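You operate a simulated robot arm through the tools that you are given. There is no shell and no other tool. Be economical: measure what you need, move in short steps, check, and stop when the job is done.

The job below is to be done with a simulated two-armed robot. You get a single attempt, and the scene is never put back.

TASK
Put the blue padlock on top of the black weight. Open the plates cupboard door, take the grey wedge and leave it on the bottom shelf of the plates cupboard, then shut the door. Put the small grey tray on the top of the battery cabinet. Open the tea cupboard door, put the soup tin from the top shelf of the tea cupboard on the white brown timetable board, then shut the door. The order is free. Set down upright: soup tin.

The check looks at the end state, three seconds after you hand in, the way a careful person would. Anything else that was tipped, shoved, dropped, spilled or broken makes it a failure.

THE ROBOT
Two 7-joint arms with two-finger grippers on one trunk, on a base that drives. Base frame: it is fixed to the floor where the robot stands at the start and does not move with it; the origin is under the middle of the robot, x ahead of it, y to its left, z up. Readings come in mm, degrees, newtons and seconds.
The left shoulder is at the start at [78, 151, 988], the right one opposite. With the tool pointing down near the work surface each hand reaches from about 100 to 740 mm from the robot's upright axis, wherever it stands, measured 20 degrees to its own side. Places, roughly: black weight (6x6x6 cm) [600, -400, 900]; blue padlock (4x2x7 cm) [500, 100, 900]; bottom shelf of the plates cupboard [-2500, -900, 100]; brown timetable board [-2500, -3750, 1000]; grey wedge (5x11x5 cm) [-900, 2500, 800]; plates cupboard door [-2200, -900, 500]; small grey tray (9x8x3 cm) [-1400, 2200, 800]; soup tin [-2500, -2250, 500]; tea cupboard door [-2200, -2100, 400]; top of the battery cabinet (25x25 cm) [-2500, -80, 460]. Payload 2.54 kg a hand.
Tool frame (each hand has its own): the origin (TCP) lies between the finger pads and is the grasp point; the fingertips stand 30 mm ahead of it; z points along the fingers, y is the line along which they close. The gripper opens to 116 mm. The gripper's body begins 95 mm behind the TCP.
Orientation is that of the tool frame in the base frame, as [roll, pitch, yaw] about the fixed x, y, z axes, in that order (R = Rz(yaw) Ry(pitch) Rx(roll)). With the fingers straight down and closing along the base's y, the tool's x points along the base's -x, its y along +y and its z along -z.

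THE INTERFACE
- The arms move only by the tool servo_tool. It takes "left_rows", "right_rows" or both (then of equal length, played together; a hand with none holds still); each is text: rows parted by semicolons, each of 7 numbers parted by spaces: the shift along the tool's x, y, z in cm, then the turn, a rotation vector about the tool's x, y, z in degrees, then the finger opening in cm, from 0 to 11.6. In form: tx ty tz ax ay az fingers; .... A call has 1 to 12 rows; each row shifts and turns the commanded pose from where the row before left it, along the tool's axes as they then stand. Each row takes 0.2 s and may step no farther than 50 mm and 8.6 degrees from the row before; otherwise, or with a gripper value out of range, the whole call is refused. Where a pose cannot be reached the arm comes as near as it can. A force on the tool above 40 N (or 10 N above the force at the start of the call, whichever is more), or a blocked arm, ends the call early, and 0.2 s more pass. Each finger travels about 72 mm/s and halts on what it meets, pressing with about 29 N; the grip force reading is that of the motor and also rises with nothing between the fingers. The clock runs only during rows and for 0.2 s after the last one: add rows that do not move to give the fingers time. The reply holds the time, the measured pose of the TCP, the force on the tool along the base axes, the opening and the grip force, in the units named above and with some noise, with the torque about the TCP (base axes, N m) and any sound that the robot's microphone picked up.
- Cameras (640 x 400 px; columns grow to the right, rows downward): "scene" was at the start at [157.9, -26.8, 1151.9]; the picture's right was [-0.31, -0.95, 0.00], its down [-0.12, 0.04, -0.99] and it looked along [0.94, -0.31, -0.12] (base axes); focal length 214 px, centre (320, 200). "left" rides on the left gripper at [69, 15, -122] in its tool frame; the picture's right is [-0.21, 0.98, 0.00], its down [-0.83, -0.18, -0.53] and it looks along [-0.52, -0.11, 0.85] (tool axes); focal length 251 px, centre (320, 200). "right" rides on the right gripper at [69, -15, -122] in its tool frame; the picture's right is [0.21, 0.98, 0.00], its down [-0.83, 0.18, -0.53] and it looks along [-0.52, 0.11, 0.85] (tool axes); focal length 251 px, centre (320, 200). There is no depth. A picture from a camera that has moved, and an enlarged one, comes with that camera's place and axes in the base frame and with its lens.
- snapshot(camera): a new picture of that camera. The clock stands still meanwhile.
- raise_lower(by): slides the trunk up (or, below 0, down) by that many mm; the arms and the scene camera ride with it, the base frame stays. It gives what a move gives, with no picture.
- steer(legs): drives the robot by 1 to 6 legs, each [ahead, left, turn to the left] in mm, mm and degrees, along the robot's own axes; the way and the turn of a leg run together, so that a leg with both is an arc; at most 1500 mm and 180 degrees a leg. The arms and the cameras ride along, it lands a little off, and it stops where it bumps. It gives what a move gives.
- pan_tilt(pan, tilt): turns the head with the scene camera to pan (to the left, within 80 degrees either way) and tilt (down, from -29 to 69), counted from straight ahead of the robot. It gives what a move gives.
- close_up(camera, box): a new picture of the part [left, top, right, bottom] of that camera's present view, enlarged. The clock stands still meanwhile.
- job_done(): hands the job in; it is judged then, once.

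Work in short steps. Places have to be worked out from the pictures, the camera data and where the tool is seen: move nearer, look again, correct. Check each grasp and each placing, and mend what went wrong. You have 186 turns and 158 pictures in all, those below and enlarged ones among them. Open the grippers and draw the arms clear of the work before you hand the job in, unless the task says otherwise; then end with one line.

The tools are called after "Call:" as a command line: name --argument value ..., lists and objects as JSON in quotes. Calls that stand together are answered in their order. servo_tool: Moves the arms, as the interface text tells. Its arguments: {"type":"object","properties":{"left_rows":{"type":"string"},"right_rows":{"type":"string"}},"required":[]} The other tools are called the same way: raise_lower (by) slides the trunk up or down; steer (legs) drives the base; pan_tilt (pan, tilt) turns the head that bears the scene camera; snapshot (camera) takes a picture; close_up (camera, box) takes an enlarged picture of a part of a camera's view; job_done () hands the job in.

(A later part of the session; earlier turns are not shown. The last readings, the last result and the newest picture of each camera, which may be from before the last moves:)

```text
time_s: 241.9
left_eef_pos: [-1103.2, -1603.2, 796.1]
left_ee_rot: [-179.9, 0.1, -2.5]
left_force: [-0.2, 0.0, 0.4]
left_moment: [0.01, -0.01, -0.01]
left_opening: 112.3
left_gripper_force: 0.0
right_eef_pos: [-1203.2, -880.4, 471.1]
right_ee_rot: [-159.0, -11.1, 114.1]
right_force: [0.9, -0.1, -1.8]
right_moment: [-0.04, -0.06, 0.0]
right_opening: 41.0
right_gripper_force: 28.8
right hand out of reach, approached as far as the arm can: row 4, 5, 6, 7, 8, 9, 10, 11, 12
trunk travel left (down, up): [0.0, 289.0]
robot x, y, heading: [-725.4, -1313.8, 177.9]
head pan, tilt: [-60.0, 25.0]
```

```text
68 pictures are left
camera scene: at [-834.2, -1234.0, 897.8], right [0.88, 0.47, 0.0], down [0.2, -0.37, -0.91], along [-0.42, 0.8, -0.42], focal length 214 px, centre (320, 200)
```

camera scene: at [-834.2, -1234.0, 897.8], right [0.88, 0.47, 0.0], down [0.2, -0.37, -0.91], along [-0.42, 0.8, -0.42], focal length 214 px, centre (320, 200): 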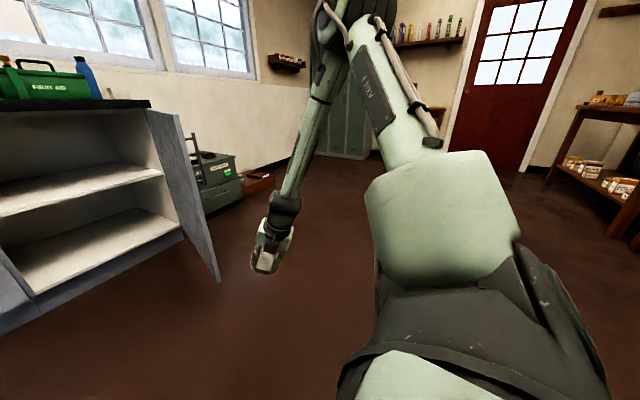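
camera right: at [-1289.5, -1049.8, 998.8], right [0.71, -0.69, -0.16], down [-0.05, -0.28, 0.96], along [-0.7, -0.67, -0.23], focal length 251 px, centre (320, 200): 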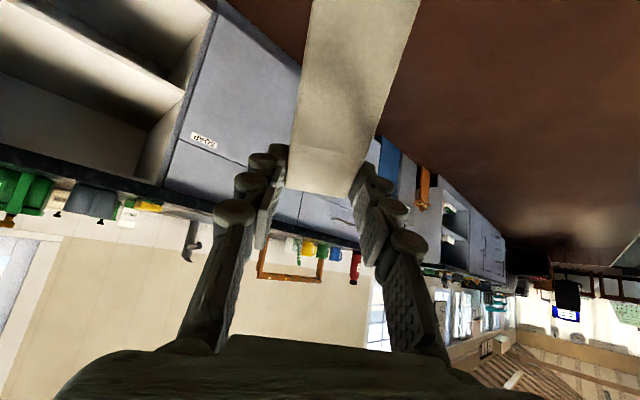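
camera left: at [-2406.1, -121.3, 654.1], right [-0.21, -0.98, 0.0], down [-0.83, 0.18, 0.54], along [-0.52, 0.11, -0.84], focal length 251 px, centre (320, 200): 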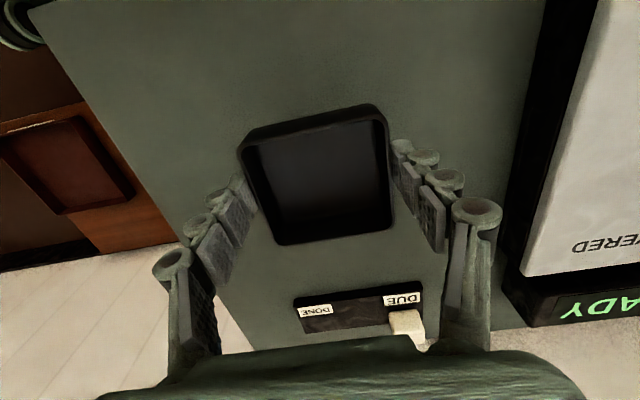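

The wrist's comfortable roll range is limited. I roll back to mid-range, point the hand straight down and test how low it can go there.

Call:
servo_tool --right_rows "0 0 0 0 0 8.2 4;0 0 0 0 0 8.2 4;0 0 0 0 0 8.2 4;0 0 0 0 0 8.2 4;0 0 0 0 0 8.2 4;0 0 0 0 0 8.2 4;0 0 0 0 0 8.2 4;0 0 0 0 0 8.2 4;0 0 0 0 0 4 4;0 0 0 -5.6 5.75 0 4;0 0 0 -5.6 5.75 0 4;0 0 0 -5.6 5.75 0 4"

Call:
servo_tool --right_rows "0 0 4 0 0 0 4;0 0 4 0 0 0 4;0 0 4 0 0 0 4;0 0 4 0 0 0 4;0 0 4 0 0 0 4;0 0 4 0 0 0 4;0 0 4 0 0 0 4"

Call:
snapshot --camera "scene"

```text
time_s: 244.5
left_eef_pos: [-1103.3, -1602.7, 796.3]
left_ee_rot: [-179.9, 0.1, -2.6]
left_force: [-0.3, -0.5, 0.2]
left_moment: [0.01, -0.01, 0.02]
left_opening: 112.1
left_gripper_force: 0.0
right_eef_pos: [-1190.3, -895.2, 453.0]
right_ee_rot: [-165.1, 11.0, 47.8]
right_force: [-0.1, -0.4, -1.0]
right_moment: [-0.05, 0.06, -0.01]
right_opening: 40.9
right_gripper_force: 28.3
right hand out of reach, approached as far as the arm can: row 10, 11, 12
trunk travel left (down, up): [0.0, 289.0]
robot x, y, heading: [-725.3, -1318.5, 178.0]
head pan, tilt: [-60.0, 25.0]
```

```text
time_s: 246.1
left_eef_pos: [-1102.4, -1602.5, 795.4]
left_ee_rot: [-179.9, 0.1, -2.6]
left_force: [0.0, 0.1, -0.4]
left_moment: [-0.01, -0.01, 0.01]
left_opening: 111.9
left_gripper_force: 0.0
right_eef_pos: [-1237.0, -882.7, 312.2]
right_ee_rot: [-165.1, 11.0, 47.7]
right_force: [0.2, 0.0, -1.0]
right_moment: [-0.03, 0.03, -0.03]
right_opening: 41.2
right_gripper_force: 28.6
right hand out of reach, approached as far as the arm can: row 4, 5, 6, 7
trunk travel left (down, up): [0.0, 289.0]
robot x, y, heading: [-726.0, -1317.7, 177.9]
head pan, tilt: [-60.0, 25.0]
```

```text
67 pictures are left
camera scene: at [-834.2, -1234.0, 897.8], right [0.88, 0.47, 0.0], down [0.2, -0.37, -0.91], along [-0.42, 0.8, -0.42], focal length 214 px, centre (320, 200)
```

scene: 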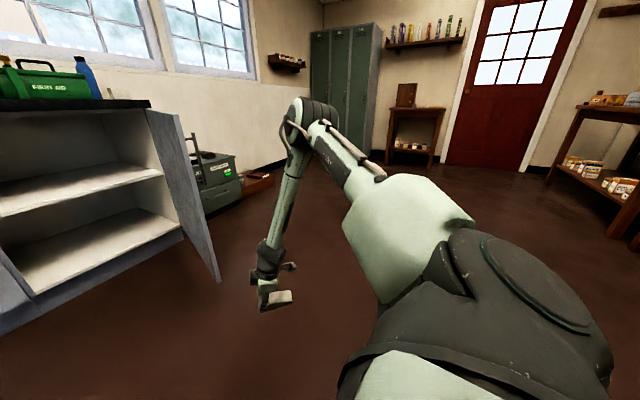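

Elbow seems stuck in an "elbow-up" configuration; when placing the tray (plain top-down) the elbow was low. I raise the hand, restore plain top-down orientation and then descend again.

Call:
servo_tool --right_rows "0 0 -4.8 0 0 0 4;0 0 -4.8 0 0 0 4;0 0 -4.8 0 0 0 4;0 0 -4.8 0 0 0 4;0 0 -4.8 0 0 0 4;0 0 -4.8 0 0 0 4;0 0 0 0 0 7.8 4;0 0 0 0 0 7.8 4;0 0 0 0 0 7.8 4;0 0 0 0 0 7.8 4;0 0 0 0 0 7.8 4;0 0 0 0 0 7.8 4"

Call:
servo_tool --right_rows "0 0 0 0 6.1 0 4;0 0 0 0 6.1 0 4;0 0 0 0 6.1 0 4;0 4 0 0 0 0 4;0 4 0 0 0 0 4;0 4 0 0 0 0 4;0 0 0 0 0 0 4"

Call:
snapshot --camera "scene"

```text
time_s: 248.7
left_eef_pos: [-1103.3, -1602.3, 795.4]
left_ee_rot: [-179.9, 0.1, -2.6]
left_force: [-0.4, 0.7, -0.5]
left_moment: [0.01, -0.01, -0.03]
left_opening: 112.2
left_gripper_force: 0.1
right_eef_pos: [-1124.7, -930.8, 523.8]
right_ee_rot: [-178.0, 18.4, -0.2]
right_force: [-0.9, 0.0, -0.8]
right_moment: [0.04, 0.06, 0.03]
right_opening: 41.1
right_gripper_force: 29.6
right hand out of reach, approached as far as the arm can: row 4, 5, 6
trunk travel left (down, up): [0.0, 289.0]
robot x, y, heading: [-724.3, -1318.4, 177.8]
head pan, tilt: [-60.0, 25.0]
```

```text
time_s: 250.3
left_eef_pos: [-1103.2, -1601.2, 794.1]
left_ee_rot: [-179.8, 0.0, -2.6]
left_force: [0.7, 0.5, 0.8]
left_moment: [0.02, 0.01, -0.01]
left_opening: 112.2
left_gripper_force: 0.1
right_eef_pos: [-1125.7, -1056.3, 518.2]
right_ee_rot: [-178.1, 0.0, -0.9]
right_force: [0.2, 0.3, -1.1]
right_moment: [-0.05, 0.01, 0.02]
right_opening: 41.0
right_gripper_force: 29.0
trunk travel left (down, up): [0.0, 289.0]
robot x, y, heading: [-727.9, -1320.2, 178.0]
head pan, tilt: [-60.0, 25.0]
```

```text
66 pictures are left
camera scene: at [-834.2, -1234.1, 897.8], right [0.88, 0.47, 0.0], down [0.2, -0.37, -0.91], along [-0.42, 0.8, -0.42], focal length 214 px, centre (320, 200)
```

scene: 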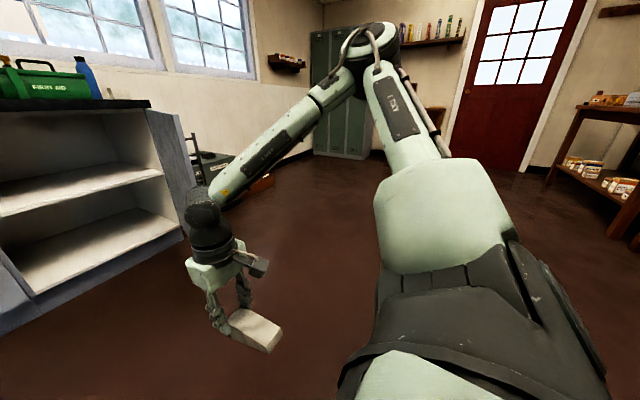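

The elbow is now far up. Rolling the hand one way raised the elbow, so I roll the other way to push the elbow down, and look.

Call:
servo_tool --right_rows "0 0 0 0 0 8.2 4;0 0 0 0 0 8.2 4;0 0 0 0 0 8.2 4;0 0 0 0 0 8.2 4;0 0 0 0 0 8.2 4;0 0 0 0 0 8.2 4;0 0 0 0 0 8.2 4;0 0 0 0 0 8.2 4;0 0 0 0 0 8.2 4;0 0 0 0 0 8.2 4;0 0 0 0 0 8.2 4;0 0 0 0 0 8.2 4"

Call:
snapshot --camera "scene"

```text
time_s: 252.9
left_eef_pos: [-1102.0, -1602.6, 795.2]
left_ee_rot: [-179.9, 0.1, -2.6]
left_force: [0.7, -0.3, -0.3]
left_moment: [-0.01, 0.0, 0.03]
left_opening: 112.3
left_gripper_force: 0.1
right_eef_pos: [-1125.5, -1052.0, 520.7]
right_ee_rot: [179.6, 1.9, -99.3]
right_force: [-0.3, 0.1, -1.2]
right_moment: [0.03, -0.06, 0.01]
right_opening: 41.1
right_gripper_force: 28.6
trunk travel left (down, up): [0.0, 289.0]
robot x, y, heading: [-725.0, -1319.8, 177.9]
head pan, tilt: [-60.0, 25.0]
```

```text
65 pictures are left
camera scene: at [-834.2, -1234.1, 897.8], right [0.88, 0.47, 0.0], down [0.2, -0.37, -0.91], along [-0.42, 0.8, -0.42], focal length 214 px, centre (320, 200)
```

scene: 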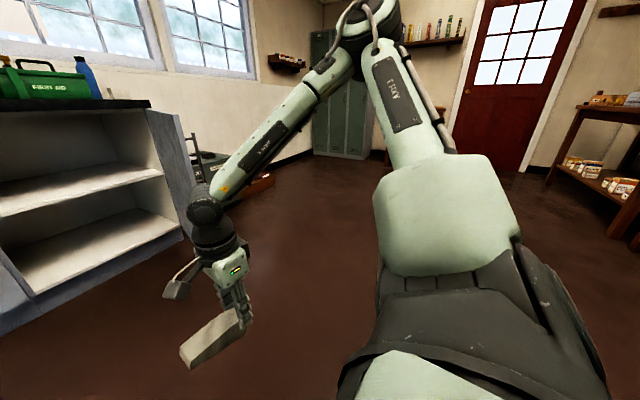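

Before more contortions, I test the left arm, which has the low-elbow posture: descend top-down and see how low it gets.

Call:
servo_tool --left_rows "-0.9 0 4.4 0 0 0 11;-0.9 0 4.4 0 0 0 11;-0.9 0 4.4 0 0 0 11;-0.9 0 4.4 0 0 0 11;-0.9 0 4.4 0 0 0 11;-0.9 0 4.4 0 0 0 11;-0.9 0 4.4 0 0 0 11;-0.9 0 4.4 0 0 0 11;-0.9 0 4.4 0 0 0 11;-0.9 0 4.4 0 0 0 11;-0.9 0 4.4 0 0 0 11"

Call:
pan_tilt --pan 60 --tilt 25

Call:
snapshot --camera "scene"

```text
time_s: 255.3
left_eef_pos: [-1203.9, -1596.2, 309.6]
left_ee_rot: [-179.9, 0.1, -2.5]
left_force: [0.5, 0.5, 0.9]
left_moment: [-0.02, 0.02, 0.0]
left_opening: 109.8
left_gripper_force: 0.1
right_eef_pos: [-1124.4, -1052.1, 519.9]
right_ee_rot: [179.6, 1.9, -99.3]
right_force: [0.2, -0.7, -0.8]
right_moment: [0.04, -0.03, 0.0]
right_opening: 41.0
right_gripper_force: 28.6
trunk travel left (down, up): [0.0, 289.0]
robot x, y, heading: [-723.4, -1322.0, 177.7]
head pan, tilt: [-60.0, 25.0]
```

```text
time_s: 257.3
left_eef_pos: [-1203.4, -1597.4, 312.2]
left_ee_rot: [-180.0, 0.2, -2.5]
left_force: [0.9, 0.3, 0.5]
left_moment: [0.03, 0.0, -0.01]
left_opening: 110.2
left_gripper_force: 0.1
right_eef_pos: [-1124.9, -1051.0, 521.6]
right_ee_rot: [179.7, 1.9, -99.1]
right_force: [1.0, 0.8, -0.1]
right_moment: [0.05, -0.01, 0.02]
right_opening: 41.1
right_gripper_force: 28.6
trunk travel left (down, up): [0.0, 289.0]
robot x, y, heading: [-724.6, -1321.6, 177.7]
head pan, tilt: [60.0, 25.0]
```

```text
64 pictures are left
camera scene: at [-839.9, -1393.5, 897.8], right [-0.85, 0.53, 0.0], down [0.22, 0.36, -0.91], along [-0.48, -0.77, -0.42], focal length 214 px, centre (320, 200)
```

scene: 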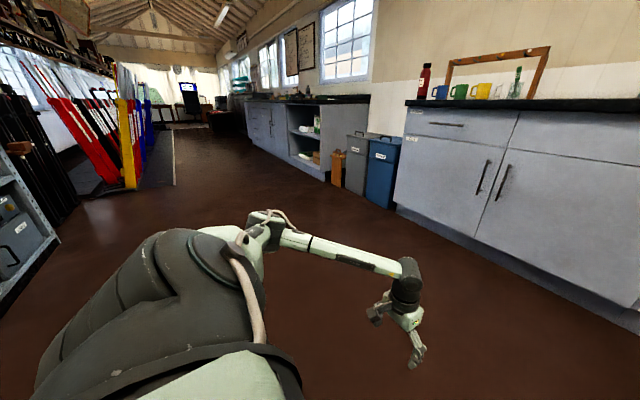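

The left arm has the low-elbow posture and went to 310 easily. I test it down to about 180 with a 45° tilt.

Call:
servo_tool --left_rows "0 0 4.5 0 0 0 11;0 0 0 0 -8.2 0 11;0 0 0 0 -8.2 0 11;0 0 0 0 -8.2 0 11;0 0 0 0 -8.2 0 11;0 0 0 0 -8.2 0 11;2 0 2.2 0 0 0 11;2 0 2.2 0 0 0 11;2 0 2.2 0 0 0 11"

Call:
snapshot --camera "scene"

```text
time_s: 259.3
left_eef_pos: [-1185.8, -1589.7, 208.8]
left_ee_rot: [-178.6, 31.9, -3.5]
left_force: [0.1, -0.5, -0.5]
left_moment: [-0.01, -0.02, -0.01]
left_opening: 110.0
left_gripper_force: 0.2
left hand out of reach, approached as far as the arm can: row 5, 6, 8, 9
right_eef_pos: [-1125.6, -1051.2, 520.2]
right_ee_rot: [179.7, 1.9, -99.2]
right_force: [-0.3, 0.2, -1.5]
right_moment: [0.07, -0.03, -0.03]
right_opening: 41.1
right_gripper_force: 29.5
trunk travel left (down, up): [0.0, 289.0]
robot x, y, heading: [-724.4, -1325.0, 177.9]
head pan, tilt: [60.0, 25.0]
```

```text
63 pictures are left
camera scene: at [-839.9, -1393.6, 897.8], right [-0.85, 0.53, 0.0], down [0.22, 0.36, -0.91], along [-0.48, -0.77, -0.42], focal length 214 px, centre (320, 200)
```

scene: 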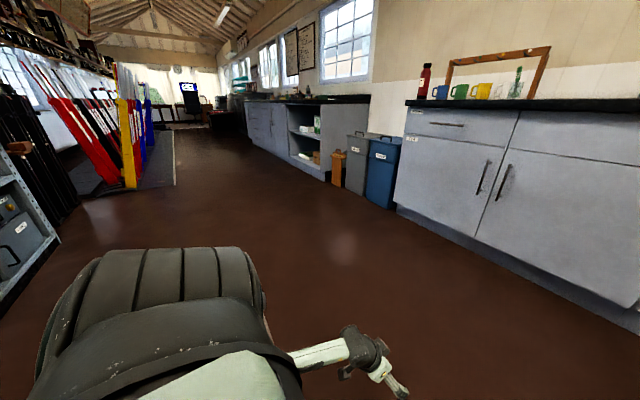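

Call:
servo_tool --left_rows "-3.8 0 2.4 0 0 0 11;-3.8 0 2.4 0 0 0 11;-3.8 0 2.4 0 0 0 11;-3.8 0 2.4 0 0 0 11;0 0 0 0 -7 0 11;0 0 0 0 -7 0 11;2.3 0 2.3 0 0 0 11"

```text
time_s: 260.9
left_eef_pos: [-1361.1, -1567.3, 202.1]
left_ee_rot: [-176.9, 44.5, -3.6]
left_force: [0.3, -0.2, 0.6]
left_moment: [0.03, -0.04, 0.0]
left_opening: 109.8
left_gripper_force: 0.0
left hand out of reach, approached as far as the arm can: row 6, 7
right_eef_pos: [-1124.3, -1050.0, 520.4]
right_ee_rot: [179.6, 1.9, -99.2]
right_force: [0.1, -0.1, -1.8]
right_moment: [0.06, 0.02, -0.04]
right_opening: 40.9
right_gripper_force: 29.2
trunk travel left (down, up): [0.0, 289.0]
robot x, y, heading: [-725.7, -1318.9, 178.1]
head pan, tilt: [60.0, 25.0]
```

The left arm reaches z ≈ 200 at 45° with a low elbow. I try to bring the right arm into the same configuration: restore yaw, then swing it far out to the right while lowering (nearly straight arm), from where it can come in low.

Call:
servo_tool --right_rows "0 0 0 0 0 -8.2 4;0 0 0 0 0 -8.2 4;0 0 0 0 0 -8.2 4;0 0 0 0 0 -8.2 4;0 0 0 0 0 -8.2 4;0 0 0 0 0 -8.2 4;0 0 0 0 0 -8.2 4;0 0 0 0 0 -8.2 4;0 0 0 0 0 -8.2 4;0 0 0 0 0 -8.2 4;0 0 0 0 0 -8.2 4;0 0 0 0 0 -8.2 4"

Call:
servo_tool --right_rows "-0.5 -4.5 1 0 0 0 4;-0.5 -4.5 1 0 0 0 4;-0.5 -4.5 1 0 0 0 4;-0.5 -4.5 1 0 0 0 4;-0.5 -4.5 1 0 0 0 4;-0.5 -4.5 1 0 0 0 4;-0.5 -4.5 1 0 0 0 4;-0.5 -4.5 1 0 0 0 4;0 -3 3.5 0 0 0 4;0 -2 4 0 0 0 4;0 0 4.5 0 0 0 4;0 0 4.5 0 0 0 4"

Call:
pan_tilt --pan -60 --tilt 25

Call:
snapshot --camera "scene"

```text
time_s: 263.5
left_eef_pos: [-1360.6, -1566.5, 202.7]
left_ee_rot: [-177.0, 44.4, -3.6]
left_force: [-0.4, 0.6, -0.4]
left_moment: [0.01, -0.02, -0.01]
left_opening: 109.8
left_gripper_force: 0.0
right_eef_pos: [-1124.1, -1050.6, 519.7]
right_ee_rot: [-178.0, 0.1, -0.5]
right_force: [0.4, 0.4, -1.4]
right_moment: [-0.03, 0.03, 0.01]
right_opening: 41.0
right_gripper_force: 29.6
trunk travel left (down, up): [0.0, 289.0]
robot x, y, heading: [-724.4, -1319.2, 177.9]
head pan, tilt: [60.0, 25.0]
```

```text
time_s: 266.1
left_eef_pos: [-1361.8, -1566.4, 203.1]
left_ee_rot: [-177.0, 44.4, -3.6]
left_force: [-0.9, -0.4, -0.4]
left_moment: [-0.03, -0.03, -0.01]
left_opening: 109.7
left_gripper_force: 0.0
right_eef_pos: [-1138.8, -763.5, 305.0]
right_ee_rot: [-177.7, 0.4, -0.9]
right_force: [-0.1, -0.3, -0.7]
right_moment: [0.02, 0.05, -0.03]
right_opening: 40.8
right_gripper_force: 29.1
right hand out of reach, approached as far as the arm can: row 7, 8, 9, 10, 11, 12
trunk travel left (down, up): [0.0, 289.0]
robot x, y, heading: [-723.8, -1320.6, 178.1]
head pan, tilt: [60.0, 25.0]
```

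```text
time_s: 268.1
left_eef_pos: [-1362.1, -1565.6, 203.0]
left_ee_rot: [-177.0, 44.5, -3.6]
left_force: [0.0, 0.2, -0.7]
left_moment: [-0.04, 0.02, 0.02]
left_opening: 110.0
left_gripper_force: 0.2
right_eef_pos: [-1139.6, -764.8, 303.8]
right_ee_rot: [-177.8, 0.2, -0.9]
right_force: [0.4, -0.8, -0.4]
right_moment: [-0.01, 0.02, -0.01]
right_opening: 41.1
right_gripper_force: 28.9
trunk travel left (down, up): [0.0, 289.0]
robot x, y, heading: [-724.2, -1321.9, 177.6]
head pan, tilt: [-60.0, 25.0]
```

```text
62 pictures are left
camera scene: at [-834.2, -1234.0, 897.8], right [0.88, 0.47, 0.0], down [0.2, -0.37, -0.91], along [-0.43, 0.8, -0.42], focal length 214 px, centre (320, 200)
```

scene: 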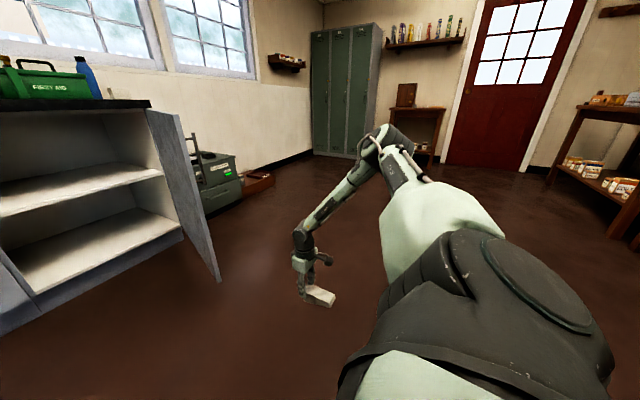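

Elbow is coming down. I continue down and slightly inward.

Call:
servo_tool --right_rows "0 1.5 4 0 0 0 4;0 1.5 4 0 0 0 4;0 3 2 0 0 0 4;0 4 0 0 0 0 4;-1 4 0 0 0 0 4;-2 4 0 0 0 0 4;-2 4 0 0 0 0 4;-2 3 1 0 0 0 4"

Call:
snapshot --camera "scene"

```text
time_s: 269.9
left_eef_pos: [-1361.2, -1568.2, 203.1]
left_ee_rot: [-177.0, 44.4, -3.7]
left_force: [0.4, -0.2, -0.3]
left_moment: [0.02, 0.0, 0.04]
left_opening: 110.0
left_gripper_force: 0.2
right_eef_pos: [-1182.5, -925.0, 309.9]
right_ee_rot: [-178.2, 0.1, -0.8]
right_force: [0.0, -0.8, -1.1]
right_moment: [0.0, 0.04, 0.0]
right_opening: 40.9
right_gripper_force: 28.6
right hand out of reach, approached as far as the arm can: row 1, 2, 3, 4, 5, 6, 7, 8
trunk travel left (down, up): [0.0, 289.0]
robot x, y, heading: [-728.2, -1320.5, 178.0]
head pan, tilt: [-60.0, 25.0]
```

```text
61 pictures are left
camera scene: at [-834.1, -1234.1, 897.8], right [0.88, 0.47, 0.0], down [0.2, -0.37, -0.91], along [-0.42, 0.8, -0.42], focal length 214 px, centre (320, 200)
```

scene: 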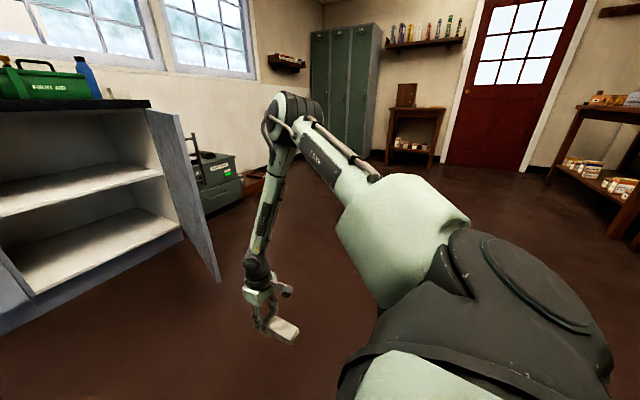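

The right arm's shoulder limit stops at about 300, so I'll transfer the wedge: right hand sets it on the middle shelf (z ≈ 500), then the left arm (low-elbow) takes it to the bottom shelf. First I tuck the left hand and pose the right hand at 45° tilt, higher.

Call:
servo_tool --left_rows "0 0 0 0 8.2 0 8;0 0 0 0 8.2 0 8;0 0 0 0 8.2 0 8;0 0 0 0 8.2 0 8;0 0 0 0 8.2 0 8;0 0 -4.5 0 0 0 8;0 0 -4.5 0 0 0 8;0 0 -4.5 0 0 0 8;0 0 -4.5 0 0 0 8;0 0 -4.5 0 0 0 8;0 0 -4.5 0 0 0 8;0 0 -4.5 0 0 0 8" --right_rows "0 0 -4.8 0 0 0 4;0 0 -4.8 0 0 0 4;0 0 -4.8 0 0 0 4;0 0 -4.8 0 0 0 4;0 0 -4.8 0 0 0 4;0 0 -4.8 0 0 0 4;0 0 -4.8 0 0 0 4;-4 0 -2 0 0 0 4;-4 0 -2 0 0 0 4;-4 0 0 0 0 0 4;-4 0 0 0 0 0 4;-4 0 0 0 0 0 4"

Call:
servo_tool --left_rows "4.5 0 0 0 0 0 8;4.5 0 0 0 0 0 8;4.5 0 0 0 0 0 8;4.5 0 0 0 0 0 8;4.5 0 0 0 0 0 8;4.5 0 0 0 0 0 8;4.5 0 0 0 0 0 8" --right_rows "0 0 0 0 -7.5 0 4;0 0 0 0 -7.5 0 4;0 0 0 0 -7.5 0 4;0 0 0 0 -7.5 0 4;0 0 0 0 -7.5 0 4;0 0 0 0 -7.5 0 4;0 0 0 0 0 0 4"

```text
time_s: 272.5
left_eef_pos: [-1334.5, -1575.2, 515.2]
left_ee_rot: [-179.2, 4.7, -3.9]
left_force: [-0.5, -0.1, -0.1]
left_moment: [0.01, -0.01, 0.01]
left_opening: 80.1
left_gripper_force: 0.0
right_eef_pos: [-1382.5, -931.5, 683.3]
right_ee_rot: [-178.1, 0.0, -0.6]
right_force: [0.4, 0.2, -0.4]
right_moment: [-0.01, 0.02, 0.0]
right_opening: 40.9
right_gripper_force: 29.1
trunk travel left (down, up): [0.0, 289.0]
robot x, y, heading: [-724.4, -1318.2, 178.0]
head pan, tilt: [-60.0, 25.0]
```

```text
time_s: 274.1
left_eef_pos: [-1064.7, -1603.4, 485.9]
left_ee_rot: [-179.0, 4.6, -3.9]
left_force: [0.4, -0.8, -0.1]
left_moment: [0.0, 0.02, -0.01]
left_opening: 80.1
left_gripper_force: 0.0
left hand out of reach, approached as far as the arm can: row 6, 7
right_eef_pos: [-1381.8, -933.3, 683.0]
right_ee_rot: [-177.2, 45.1, 1.1]
right_force: [0.0, -0.5, -1.3]
right_moment: [-0.02, 0.03, 0.0]
right_opening: 40.9
right_gripper_force: 29.3
trunk travel left (down, up): [0.0, 289.0]
robot x, y, heading: [-725.4, -1318.5, 177.9]
head pan, tilt: [-60.0, 25.0]
```

Right hand: 45° tilt at z 683; left tucked. I bring the right hand inward and drive to a standoff in front of the cupboard at heading 165°.

Call:
servo_tool --right_rows "0 4.2 0 0 0 0 4;0 4.2 0 0 0 0 4;0 4.2 0 0 0 0 4;0 4.2 0 0 0 0 4;0 4.2 0 0 0 0 4"

Call:
steer --legs '[[0, 0, -12.9], [651, 307, 0]]'

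Call:
pan_tilt --pan 0 --tilt 25

Call:
snapshot --camera "scene"

Call:
snapshot --camera "right"

```text
time_s: 275.3
left_eef_pos: [-1065.6, -1602.6, 485.7]
left_ee_rot: [-179.2, 4.6, -3.9]
left_force: [0.6, 0.5, 0.1]
left_moment: [-0.02, 0.01, -0.02]
left_opening: 80.1
left_gripper_force: 0.0
right_eef_pos: [-1384.4, -1148.1, 674.4]
right_ee_rot: [-177.2, 45.1, 1.2]
right_force: [0.6, 0.3, -0.5]
right_moment: [-0.01, -0.01, 0.0]
right_opening: 40.8
right_gripper_force: 29.3
trunk travel left (down, up): [0.0, 289.0]
robot x, y, heading: [-720.9, -1316.3, 177.7]
head pan, tilt: [-60.0, 25.0]
```

```text
time_s: 280.1
left_eef_pos: [-1833.6, -1648.8, 485.2]
left_ee_rot: [-179.1, 4.5, -16.9]
left_force: [-0.1, 0.7, 0.1]
left_moment: [-0.01, -0.03, -0.02]
left_opening: 80.0
left_gripper_force: 0.0
right_eef_pos: [-2040.3, -1133.5, 675.0]
right_ee_rot: [-177.3, 45.0, -11.9]
right_force: [0.3, 0.7, -1.6]
right_moment: [-0.02, 0.04, 0.0]
right_opening: 41.3
right_gripper_force: 29.7
trunk travel left (down, up): [0.0, 289.0]
robot x, y, heading: [-1438.0, -1449.3, 165.0]
head pan, tilt: [-60.0, 25.0]
```

```text
time_s: 281.4
left_eef_pos: [-1832.9, -1647.9, 484.8]
left_ee_rot: [-179.1, 4.6, -17.0]
left_force: [-0.6, -0.8, 1.1]
left_moment: [0.01, -0.06, -0.04]
left_opening: 79.9
left_gripper_force: 0.0
right_eef_pos: [-2040.5, -1133.1, 675.0]
right_ee_rot: [-177.2, 45.0, -11.8]
right_force: [-0.4, -0.4, -1.3]
right_moment: [-0.01, -0.02, -0.02]
right_opening: 40.9
right_gripper_force: 29.2
trunk travel left (down, up): [0.0, 289.0]
robot x, y, heading: [-1437.0, -1450.7, 165.0]
head pan, tilt: [0.0, 25.0]
```

```text
60 pictures are left
camera scene: at [-1590.0, -1405.7, 897.8], right [0.26, 0.97, 0.0], down [0.41, -0.11, -0.91], along [-0.88, 0.24, -0.42], focal length 214 px, centre (320, 200)
```

scene: 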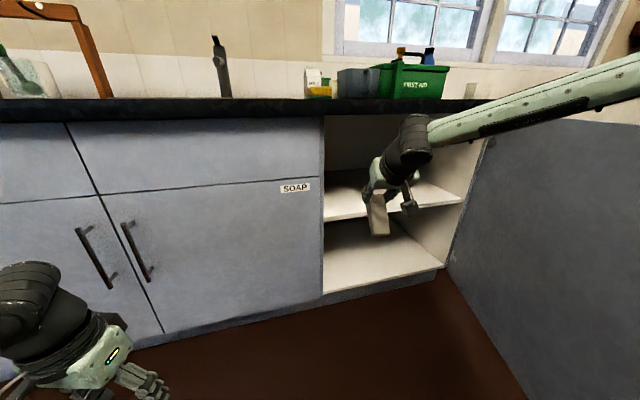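

```text
59 pictures are left
camera right: at [-1906.6, -1149.4, 711.8], right [-0.08, -0.98, -0.19], down [-0.25, -0.16, 0.95], along [-0.96, 0.13, -0.23], focal length 251 px, centre (320, 200)
```

right: 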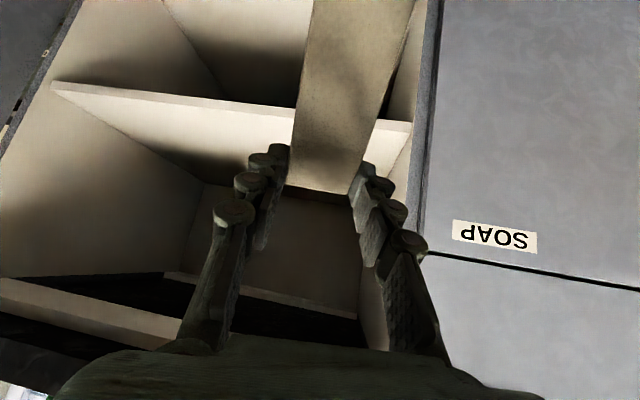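

Middle shelf surface is about z 513, bottom shelf about z 143. I lower the right hand to z ≈ 585 and drive in 300 mm.

Call:
servo_tool --right_rows "3.2 0 3.2 0 0 0 4;3.2 0 3.2 0 0 0 4;0 0 0 0 0 0 4"

Call:
steer --legs '[[295, 0, 0]]'

Call:
snapshot --camera "scene"

Call:
snapshot --camera "right"

```text
time_s: 282.2
left_eef_pos: [-1833.0, -1650.0, 484.0]
left_ee_rot: [-179.1, 4.7, -16.9]
left_force: [0.2, 0.2, -0.6]
left_moment: [-0.02, 0.0, -0.02]
left_opening: 80.1
left_gripper_force: 0.1
right_eef_pos: [-2038.1, -1130.7, 585.6]
right_ee_rot: [-177.4, 45.0, -11.7]
right_force: [-0.4, -0.8, -1.1]
right_moment: [-0.03, 0.01, 0.01]
right_opening: 41.1
right_gripper_force: 28.7
trunk travel left (down, up): [0.0, 289.0]
robot x, y, heading: [-1437.9, -1449.0, 165.1]
head pan, tilt: [0.0, 25.0]
```

```text
time_s: 284.2
left_eef_pos: [-2109.4, -1576.6, 485.4]
left_ee_rot: [-179.0, 4.6, -16.7]
left_force: [0.2, -0.3, -0.4]
left_moment: [0.0, -0.03, 0.0]
left_opening: 80.0
left_gripper_force: 0.1
right_eef_pos: [-2315.8, -1059.0, 584.9]
right_ee_rot: [-177.2, 45.0, -11.7]
right_force: [0.3, 0.1, -0.8]
right_moment: [-0.01, -0.02, -0.02]
right_opening: 41.1
right_gripper_force: 28.6
trunk travel left (down, up): [0.0, 289.0]
robot x, y, heading: [-1714.6, -1377.6, 165.0]
head pan, tilt: [0.0, 25.0]
```

```text
58 pictures are left
camera scene: at [-1866.5, -1332.6, 897.8], right [0.26, 0.97, 0.0], down [0.41, -0.11, -0.91], along [-0.88, 0.23, -0.42], focal length 214 px, centre (320, 200)
```

scene: 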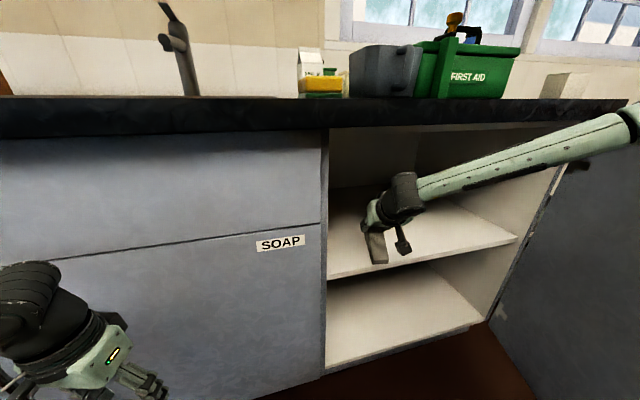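

```text
57 pictures are left
camera right: at [-2182.0, -1075.5, 621.7], right [-0.08, -0.98, -0.19], down [-0.25, -0.16, 0.95], along [-0.96, 0.12, -0.23], focal length 251 px, centre (320, 200)
```

right: 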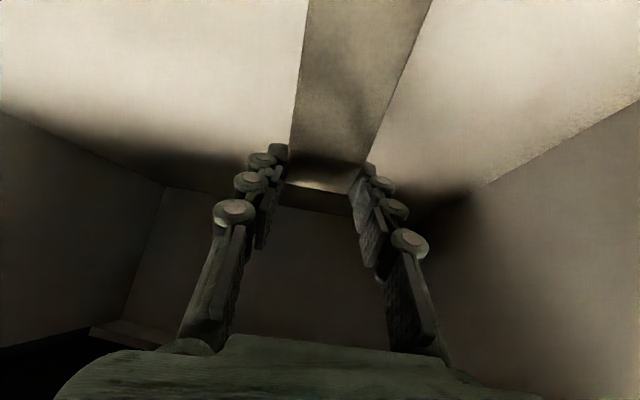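

Inside the upper compartment. I lower the wedge onto the middle shelf.

Call:
servo_tool --right_rows "1.6 0 1.6 0 0 0 4;0.4 0 0.4 0 0 0 4;0.2 0 0.2 0 0 0 4;0 0 0 0 0 0 4"

Call:
close_up --camera "scene" --box '[320, 150, 480, 300]'

```text
time_s: 285.2
left_eef_pos: [-2109.1, -1576.3, 485.5]
left_ee_rot: [-179.2, 4.7, -16.8]
left_force: [-0.4, 0.8, -0.4]
left_moment: [-0.01, -0.01, 0.01]
left_opening: 79.9
left_gripper_force: 0.0
right_eef_pos: [-2316.3, -1061.0, 555.6]
right_ee_rot: [-177.3, 45.3, -11.4]
right_force: [6.6, -2.3, 16.9]
right_moment: [-0.49, -0.31, 0.12]
right_opening: 41.3
right_gripper_force: 28.3
trunk travel left (down, up): [0.0, 289.0]
robot x, y, heading: [-1714.8, -1375.2, 165.1]
head pan, tilt: [0.0, 25.0]
```

```text
2.67 times, centred on (400, 225) of scene
camera zoom: at [-1865.4, -1333.2, 898.3], right [0.26, 0.97, 0.0], down [0.41, -0.11, -0.91], along [-0.88, 0.23, -0.42], focal length 572 px, centre (107, 133)
```

zoom: 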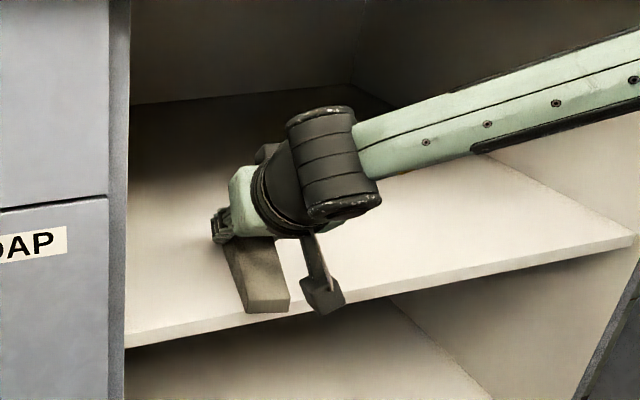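

Contact. I release, retract along the tool axis, then drive back out.

Call:
servo_tool --right_rows "0 0 0 0 0 0 5.5;0 0 0 0 0 0 7;0 0 0 0 0 0 8;0 0 -3 0 0 0 8;0 0 -3 0 0 0 8;0 0 -2 0 0 0 8"

Call:
steer --legs '[[-330, 0, 0]]'

Call:
close_up --camera "scene" --box '[280, 90, 480, 300]'

```text
time_s: 286.6
left_eef_pos: [-2108.9, -1575.6, 483.6]
left_ee_rot: [-179.1, 4.5, -16.8]
left_force: [-0.1, 0.4, -0.5]
left_moment: [-0.01, -0.04, -0.01]
left_opening: 79.9
left_gripper_force: 0.2
right_eef_pos: [-2261.1, -1075.7, 609.6]
right_ee_rot: [-177.2, 45.0, -11.6]
right_force: [-0.1, 0.5, -0.1]
right_moment: [-0.01, 0.0, 0.0]
right_opening: 80.0
right_gripper_force: 0.1
trunk travel left (down, up): [0.0, 289.0]
robot x, y, heading: [-1710.3, -1372.9, 165.3]
head pan, tilt: [0.0, 25.0]
```

```text
time_s: 288.8
left_eef_pos: [-1789.8, -1660.5, 485.0]
left_ee_rot: [-179.2, 4.6, -17.0]
left_force: [0.5, 0.0, -0.6]
left_moment: [-0.01, 0.01, -0.03]
left_opening: 79.8
left_gripper_force: 0.0
right_eef_pos: [-1939.0, -1158.4, 610.5]
right_ee_rot: [-177.2, 45.0, -11.8]
right_force: [0.4, -0.5, 0.4]
right_moment: [0.04, -0.01, -0.02]
right_opening: 80.2
right_gripper_force: 0.0
trunk travel left (down, up): [0.0, 289.0]
robot x, y, heading: [-1389.5, -1463.1, 164.7]
head pan, tilt: [0.0, 25.0]
```

```text
1.90 times, centred on (380, 195) of scene
camera zoom: at [-1545.9, -1417.6, 897.8], right [0.26, 0.97, 0.0], down [0.41, -0.11, -0.91], along [-0.88, 0.24, -0.42], focal length 408 px, centre (206, 210)
```

zoom: 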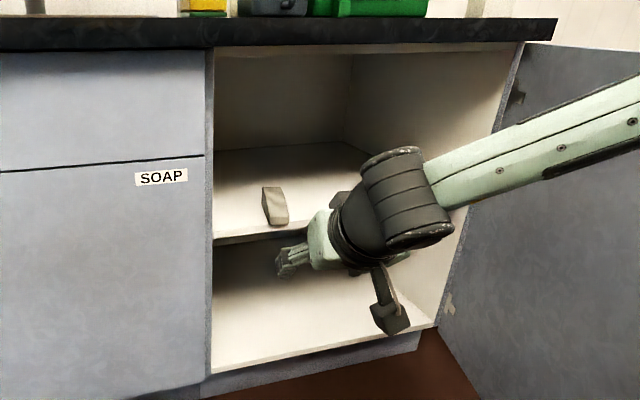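

Wedge is on the middle shelf. I raise the right arm out of the way and bring the left hand forward, inward, tilted 45°.

Call:
servo_tool --right_rows "-3.3 0 -3.3 0 0 0 8;-3.3 0 -3.3 0 0 0 8;-3.3 0 -3.3 0 0 0 8;-3.3 0 -3.3 0 0 0 8;-3.3 0 -3.3 0 0 0 8;-3.3 0 -3.3 0 0 0 8;0 0 0 0 7.5 0 8;0 0 0 0 7.5 0 8;0 0 0 0 7.5 0 8;0 0 0 0 7.5 0 8;0 0 0 0 7.5 0 8;0 0 0 0 7.5 0 8" --left_rows "0 0 0 0 0 0 8;0 0 0 0 0 0 8;0 0 0 0 0 0 8;0 0 0 0 0 0 8;0 0 0 0 0 0 8;-3.9 -2.4 -1.5 0 0 0 8;-3.9 -2.4 -1.5 0 0 0 8;-3.9 -2.4 -1.5 0 0 0 8;-3.9 -2.4 -1.5 0 0 0 8;-3.9 -2.4 -1.5 0 0 0 8;-3.9 -2.4 -1.5 0 0 0 8;-3.9 -2.4 -1.5 0 0 0 8"

Call:
servo_tool --right_rows "3 0 -3.8 0 0 0 8;3 0 -3.8 0 0 0 8;3 0 -3.8 0 0 0 8;3 0 -3.8 0 0 0 8;3 0 -3.8 0 0 0 8;3 0 0 0 0 0 8" --left_rows "0 0 0 0 -8 0 8;0 0 0 0 -8 0 8;0 0 0 0 -8 0 8;0 0 0 0 -8 0 8;0 0 0 0 -8 0 8;0 0 0 0 0 0 8"

Call:
snapshot --camera "scene"

```text
time_s: 291.4
left_eef_pos: [-1991.6, -1426.4, 612.9]
left_ee_rot: [-179.1, 4.7, -17.0]
left_force: [-0.6, 0.0, -0.4]
left_moment: [0.03, -0.01, 0.01]
left_opening: 79.9
left_gripper_force: 0.0
right_eef_pos: [-1882.2, -1098.9, 865.7]
right_ee_rot: [-178.0, 0.0, -13.8]
right_force: [0.5, -0.3, 0.6]
right_moment: [0.04, 0.0, 0.03]
right_opening: 80.2
right_gripper_force: 0.2
right hand out of reach, approached as far as the arm can: row 9, 10, 11, 12
trunk travel left (down, up): [0.0, 289.0]
robot x, y, heading: [-1391.1, -1458.6, 164.6]
head pan, tilt: [0.0, 25.0]
```

```text
time_s: 292.8
left_eef_pos: [-1993.6, -1426.4, 613.0]
left_ee_rot: [-178.6, 44.7, -16.0]
left_force: [1.0, -0.1, 0.1]
left_moment: [0.01, 0.01, -0.02]
left_opening: 80.3
left_gripper_force: 0.1
right_eef_pos: [-1676.9, -1138.7, 978.9]
right_ee_rot: [-178.1, 0.0, -13.8]
right_force: [0.9, -0.1, 0.8]
right_moment: [0.02, -0.03, -0.01]
right_opening: 80.0
right_gripper_force: 0.1
right hand out of reach, approached as far as the arm can: row 1, 2, 3, 4, 5
trunk travel left (down, up): [0.0, 289.0]
robot x, y, heading: [-1391.8, -1462.6, 164.9]
head pan, tilt: [0.0, 25.0]
```

```text
54 pictures are left
camera scene: at [-1546.0, -1417.6, 897.8], right [0.26, 0.97, 0.0], down [0.41, -0.11, -0.91], along [-0.88, 0.24, -0.42], focal length 214 px, centre (320, 200)
```

scene: 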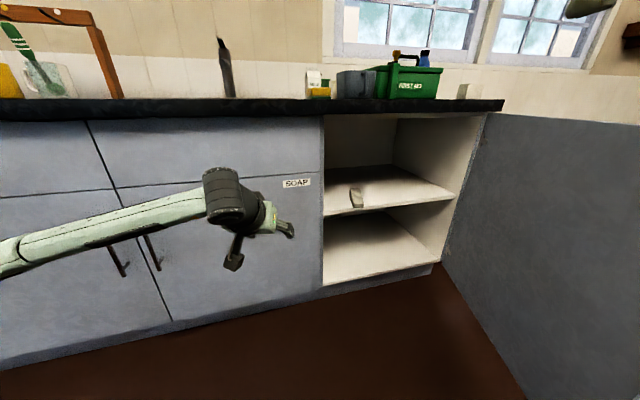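

Left hand posed well. I shift right first, then look before entering.

Call:
steer --legs '[[0, -273, 0], [150, 0, 0]]'

Call:
servo_tool --left_rows "0 0 0 -2.8 0 -2.8 8;0 0 0 0 0 0 8"

Call:
snapshot --camera "left"

Call:
snapshot --camera "scene"

```text
time_s: 297.1
left_eef_pos: [-2060.6, -1114.3, 614.3]
left_ee_rot: [-178.6, 44.6, -15.9]
left_force: [0.3, 0.4, -0.7]
left_moment: [0.0, -0.03, 0.03]
left_opening: 80.2
left_gripper_force: 0.0
right_eef_pos: [-1747.9, -827.9, 980.1]
right_ee_rot: [-178.0, 0.1, -13.6]
right_force: [0.1, 0.2, -0.3]
right_moment: [-0.01, -0.01, -0.01]
right_opening: 79.9
right_gripper_force: 0.1
trunk travel left (down, up): [0.0, 289.0]
robot x, y, heading: [-1461.8, -1147.2, 165.1]
head pan, tilt: [0.0, 25.0]
```

```text
time_s: 297.6
left_eef_pos: [-2061.4, -1115.1, 614.6]
left_ee_rot: [-178.7, 44.5, -11.8]
left_force: [0.3, -0.6, 0.4]
left_moment: [0.03, -0.04, 0.02]
left_opening: 80.2
left_gripper_force: 0.1
right_eef_pos: [-1746.7, -827.2, 979.3]
right_ee_rot: [-178.0, 0.1, -13.6]
right_force: [-1.4, 0.7, 0.2]
right_moment: [0.01, 0.01, 0.02]
right_opening: 79.9
right_gripper_force: 0.0
trunk travel left (down, up): [0.0, 289.0]
robot x, y, heading: [-1462.8, -1147.2, 165.5]
head pan, tilt: [0.0, 25.0]
```

```text
53 pictures are left
camera left: at [-1932.7, -1160.3, 653.0], right [-0.36, -0.92, 0.14], down [-0.17, 0.21, 0.96], along [-0.92, 0.33, -0.23], focal length 251 px, centre (320, 200)
```

left: 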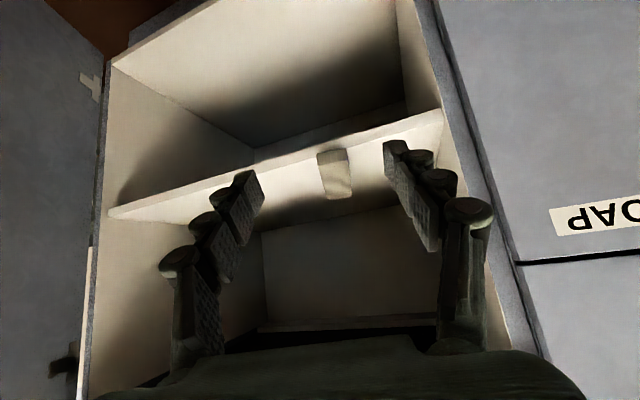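

```text
52 pictures are left
camera scene: at [-1614.7, -1105.7, 897.8], right [0.26, 0.97, 0.0], down [0.41, -0.11, -0.91], along [-0.88, 0.23, -0.42], focal length 214 px, centre (320, 200)
```

scene: 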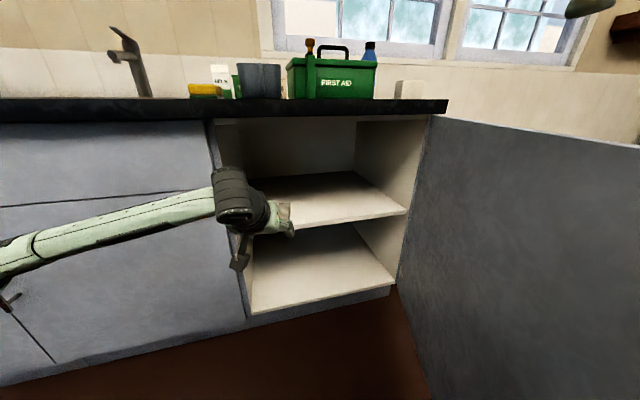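

The left elbow would touch the soap door in the final pose, so I need room to rotate the robot: open the plates door wider. The right hand is already inside the door, so I lower it and push the door by driving right.

Call:
servo_tool --right_rows "0 0 4.7 0 0 0 2;0 0 4.7 0 0 0 0;0 0 4.7 0 0 0 0;0 0 4.7 0 0 0 0;0 0 4.7 0 0 0 0;0 0 4.5 0 0 0 0"

Call:
pan_tilt --pan -60 --tilt 20

Call:
snapshot --camera "scene"

```text
time_s: 299.1
left_eef_pos: [-2061.7, -1115.3, 613.9]
left_ee_rot: [-178.8, 44.6, -11.8]
left_force: [-0.4, 0.0, -0.2]
left_moment: [0.0, 0.0, -0.02]
left_opening: 80.0
left_gripper_force: 0.0
right_eef_pos: [-1748.9, -820.4, 698.6]
right_ee_rot: [-178.1, 0.0, -13.5]
right_force: [-0.5, 0.3, 1.0]
right_moment: [0.01, 0.02, 0.01]
right_opening: 0.0
right_gripper_force: 28.7
trunk travel left (down, up): [0.0, 289.0]
robot x, y, heading: [-1461.1, -1148.6, 165.1]
head pan, tilt: [0.0, 25.0]
```

```text
time_s: 300.4
left_eef_pos: [-2061.9, -1115.5, 614.4]
left_ee_rot: [-178.8, 44.6, -11.9]
left_force: [0.1, -0.3, -0.3]
left_moment: [0.02, -0.01, -0.02]
left_opening: 79.9
left_gripper_force: 0.3
right_eef_pos: [-1747.8, -819.8, 698.9]
right_ee_rot: [-178.0, 0.1, -13.5]
right_force: [0.3, 0.6, -0.4]
right_moment: [0.02, 0.0, -0.01]
right_opening: 0.0
right_gripper_force: 28.8
trunk travel left (down, up): [0.0, 289.0]
robot x, y, heading: [-1466.1, -1147.3, 164.9]
head pan, tilt: [-60.0, 20.0]
```

```text
51 pictures are left
camera scene: at [-1550.1, -1039.4, 905.9], right [0.96, 0.26, 0.0], down [0.09, -0.33, -0.94], along [-0.25, 0.91, -0.34], focal length 214 px, centre (320, 200)
```

scene: 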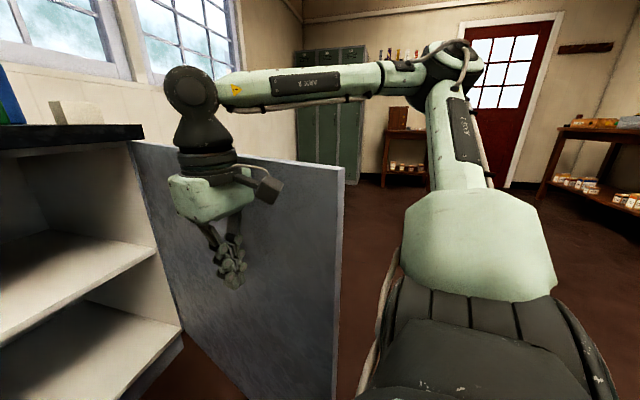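

The forearm clears the door top. I drive right to push the door open.

Call:
steer --legs '[[0, -340, 0]]'

Call:
snapshot --camera "scene"

```text
time_s: 303.6
left_eef_pos: [-1985.6, -830.6, 614.4]
left_ee_rot: [-178.7, 44.5, -11.9]
left_force: [0.3, 0.4, -0.3]
left_moment: [0.0, -0.03, 0.03]
left_opening: 79.9
left_gripper_force: 0.1
right_eef_pos: [-1671.5, -540.9, 698.3]
right_ee_rot: [-178.7, 0.3, -12.9]
right_force: [-0.3, -4.2, 1.5]
right_moment: [0.47, 0.0, 0.09]
right_opening: 0.1
right_gripper_force: 28.4
trunk travel left (down, up): [0.0, 289.0]
robot x, y, heading: [-1387.2, -860.6, 164.9]
head pan, tilt: [-60.0, 20.0]
stopped in leg 1: the force on the tool passed its limit at 70 N (the readings are from after the stop); the commanded pose is now the measured one
```

```text
50 pictures are left
camera scene: at [-1474.1, -755.3, 906.0], right [0.97, 0.26, 0.0], down [0.09, -0.33, -0.94], along [-0.24, 0.91, -0.34], focal length 214 px, centre (320, 200)
```

scene: 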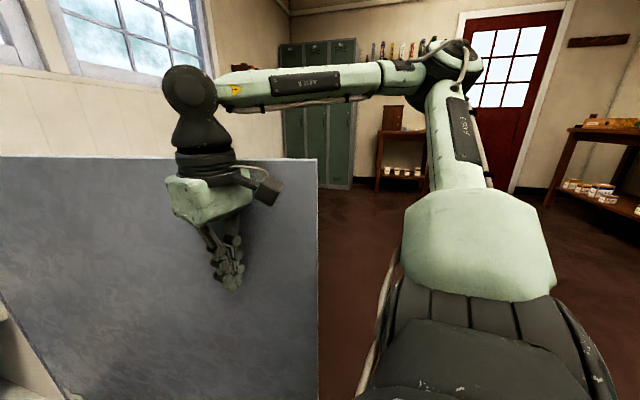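

The door is at its stop (~100°). I back the hand off it, raise the right hand, and turn the robot to heading 187° while re-aiming the left hand.

Call:
steer --legs '[[0, 80, 0]]'

Call:
servo_tool --right_rows "0 0 -4.7 0 0 0 0;0 0 -4.7 0 0 0 0;0 0 -4.7 0 0 0 0;0 0 -4.7 0 0 0 0;0 0 -4.7 0 0 0 0;0 0 -4.7 0 0 0 0" --left_rows "0 0 0 0 0 0 8;0 0 0 0 0 0 8;0 0 0 5.2 0 5.2 8;0 0 0 5.2 0 5.2 8;0 0 0 5.2 0 5.2 8;0 0 0 0 0 0 8"

Call:
steer --legs '[[0, 0, 22]]'

Call:
pan_tilt --pan 0 --tilt 25

Call:
snapshot --camera "scene"

Call:
snapshot --camera "left"

```text
time_s: 305.0
left_eef_pos: [-2005.1, -903.2, 613.9]
left_ee_rot: [-178.7, 44.6, -12.0]
left_force: [0.4, 0.0, 1.0]
left_moment: [-0.01, -0.02, 0.0]
left_opening: 80.0
left_gripper_force: 0.0
right_eef_pos: [-1692.1, -614.6, 697.5]
right_ee_rot: [-178.6, 0.3, -13.1]
right_force: [0.0, 0.4, -0.2]
right_moment: [-0.02, -0.03, -0.01]
right_opening: 0.0
right_gripper_force: 28.5
trunk travel left (down, up): [0.0, 289.0]
robot x, y, heading: [-1405.8, -935.1, 165.0]
head pan, tilt: [-60.0, 20.0]
```

```text
time_s: 306.4
left_eef_pos: [-2005.4, -904.4, 613.7]
left_ee_rot: [-178.6, 45.0, -34.1]
left_force: [0.8, -0.1, -0.4]
left_moment: [-0.04, -0.02, 0.0]
left_opening: 80.0
left_gripper_force: 0.1
right_eef_pos: [-1690.1, -621.8, 980.3]
right_ee_rot: [-178.7, 0.3, -12.9]
right_force: [-0.2, 0.0, -0.5]
right_moment: [-0.02, -0.01, 0.0]
right_opening: 0.0
right_gripper_force: 28.8
trunk travel left (down, up): [0.0, 289.0]
robot x, y, heading: [-1407.1, -938.5, 165.3]
head pan, tilt: [-60.0, 20.0]
```

```text
time_s: 308.0
left_eef_pos: [-1975.3, -1131.8, 613.4]
left_ee_rot: [-178.5, 45.0, -12.0]
left_force: [-0.7, -0.2, 0.1]
left_moment: [0.0, -0.01, 0.0]
left_opening: 80.0
left_gripper_force: 0.0
right_eef_pos: [-1789.6, -751.5, 979.3]
right_ee_rot: [-178.8, 0.2, 9.1]
right_force: [-0.5, 0.1, 0.2]
right_moment: [-0.01, 0.03, 0.01]
right_opening: 0.0
right_gripper_force: 28.5
trunk travel left (down, up): [0.0, 289.0]
robot x, y, heading: [-1404.7, -941.8, -172.6]
head pan, tilt: [-60.0, 20.0]
```

```text
time_s: 309.3
left_eef_pos: [-1975.7, -1132.2, 612.9]
left_ee_rot: [-178.6, 45.0, -11.9]
left_force: [0.4, 0.0, -0.6]
left_moment: [0.03, 0.0, -0.01]
left_opening: 80.0
left_gripper_force: 0.0
right_eef_pos: [-1788.4, -752.0, 978.5]
right_ee_rot: [-178.7, 0.3, 9.1]
right_force: [-0.5, 0.6, -0.6]
right_moment: [-0.01, -0.04, -0.02]
right_opening: 0.0
right_gripper_force: 28.4
trunk travel left (down, up): [0.0, 289.0]
robot x, y, heading: [-1407.0, -939.9, -172.7]
head pan, tilt: [0.0, 25.0]
```

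```text
49 pictures are left
camera scene: at [-1563.2, -957.8, 897.8], right [-0.12, 0.99, 0.0], down [0.42, 0.05, -0.91], along [-0.9, -0.11, -0.42], focal length 214 px, centre (320, 200)
```

scene: 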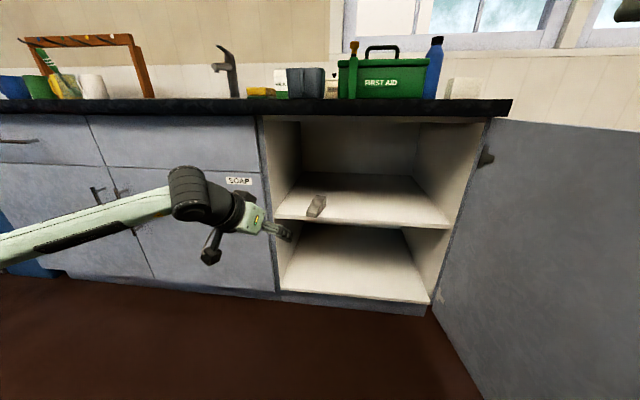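

```text
48 pictures are left
camera left: at [-1846.4, -1178.6, 652.1], right [-0.37, -0.92, 0.13], down [-0.17, 0.21, 0.96], along [-0.92, 0.33, -0.23], focal length 251 px, centre (320, 200)
```

left: 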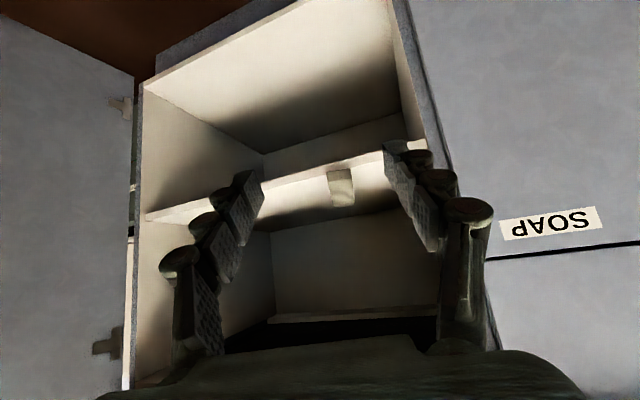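

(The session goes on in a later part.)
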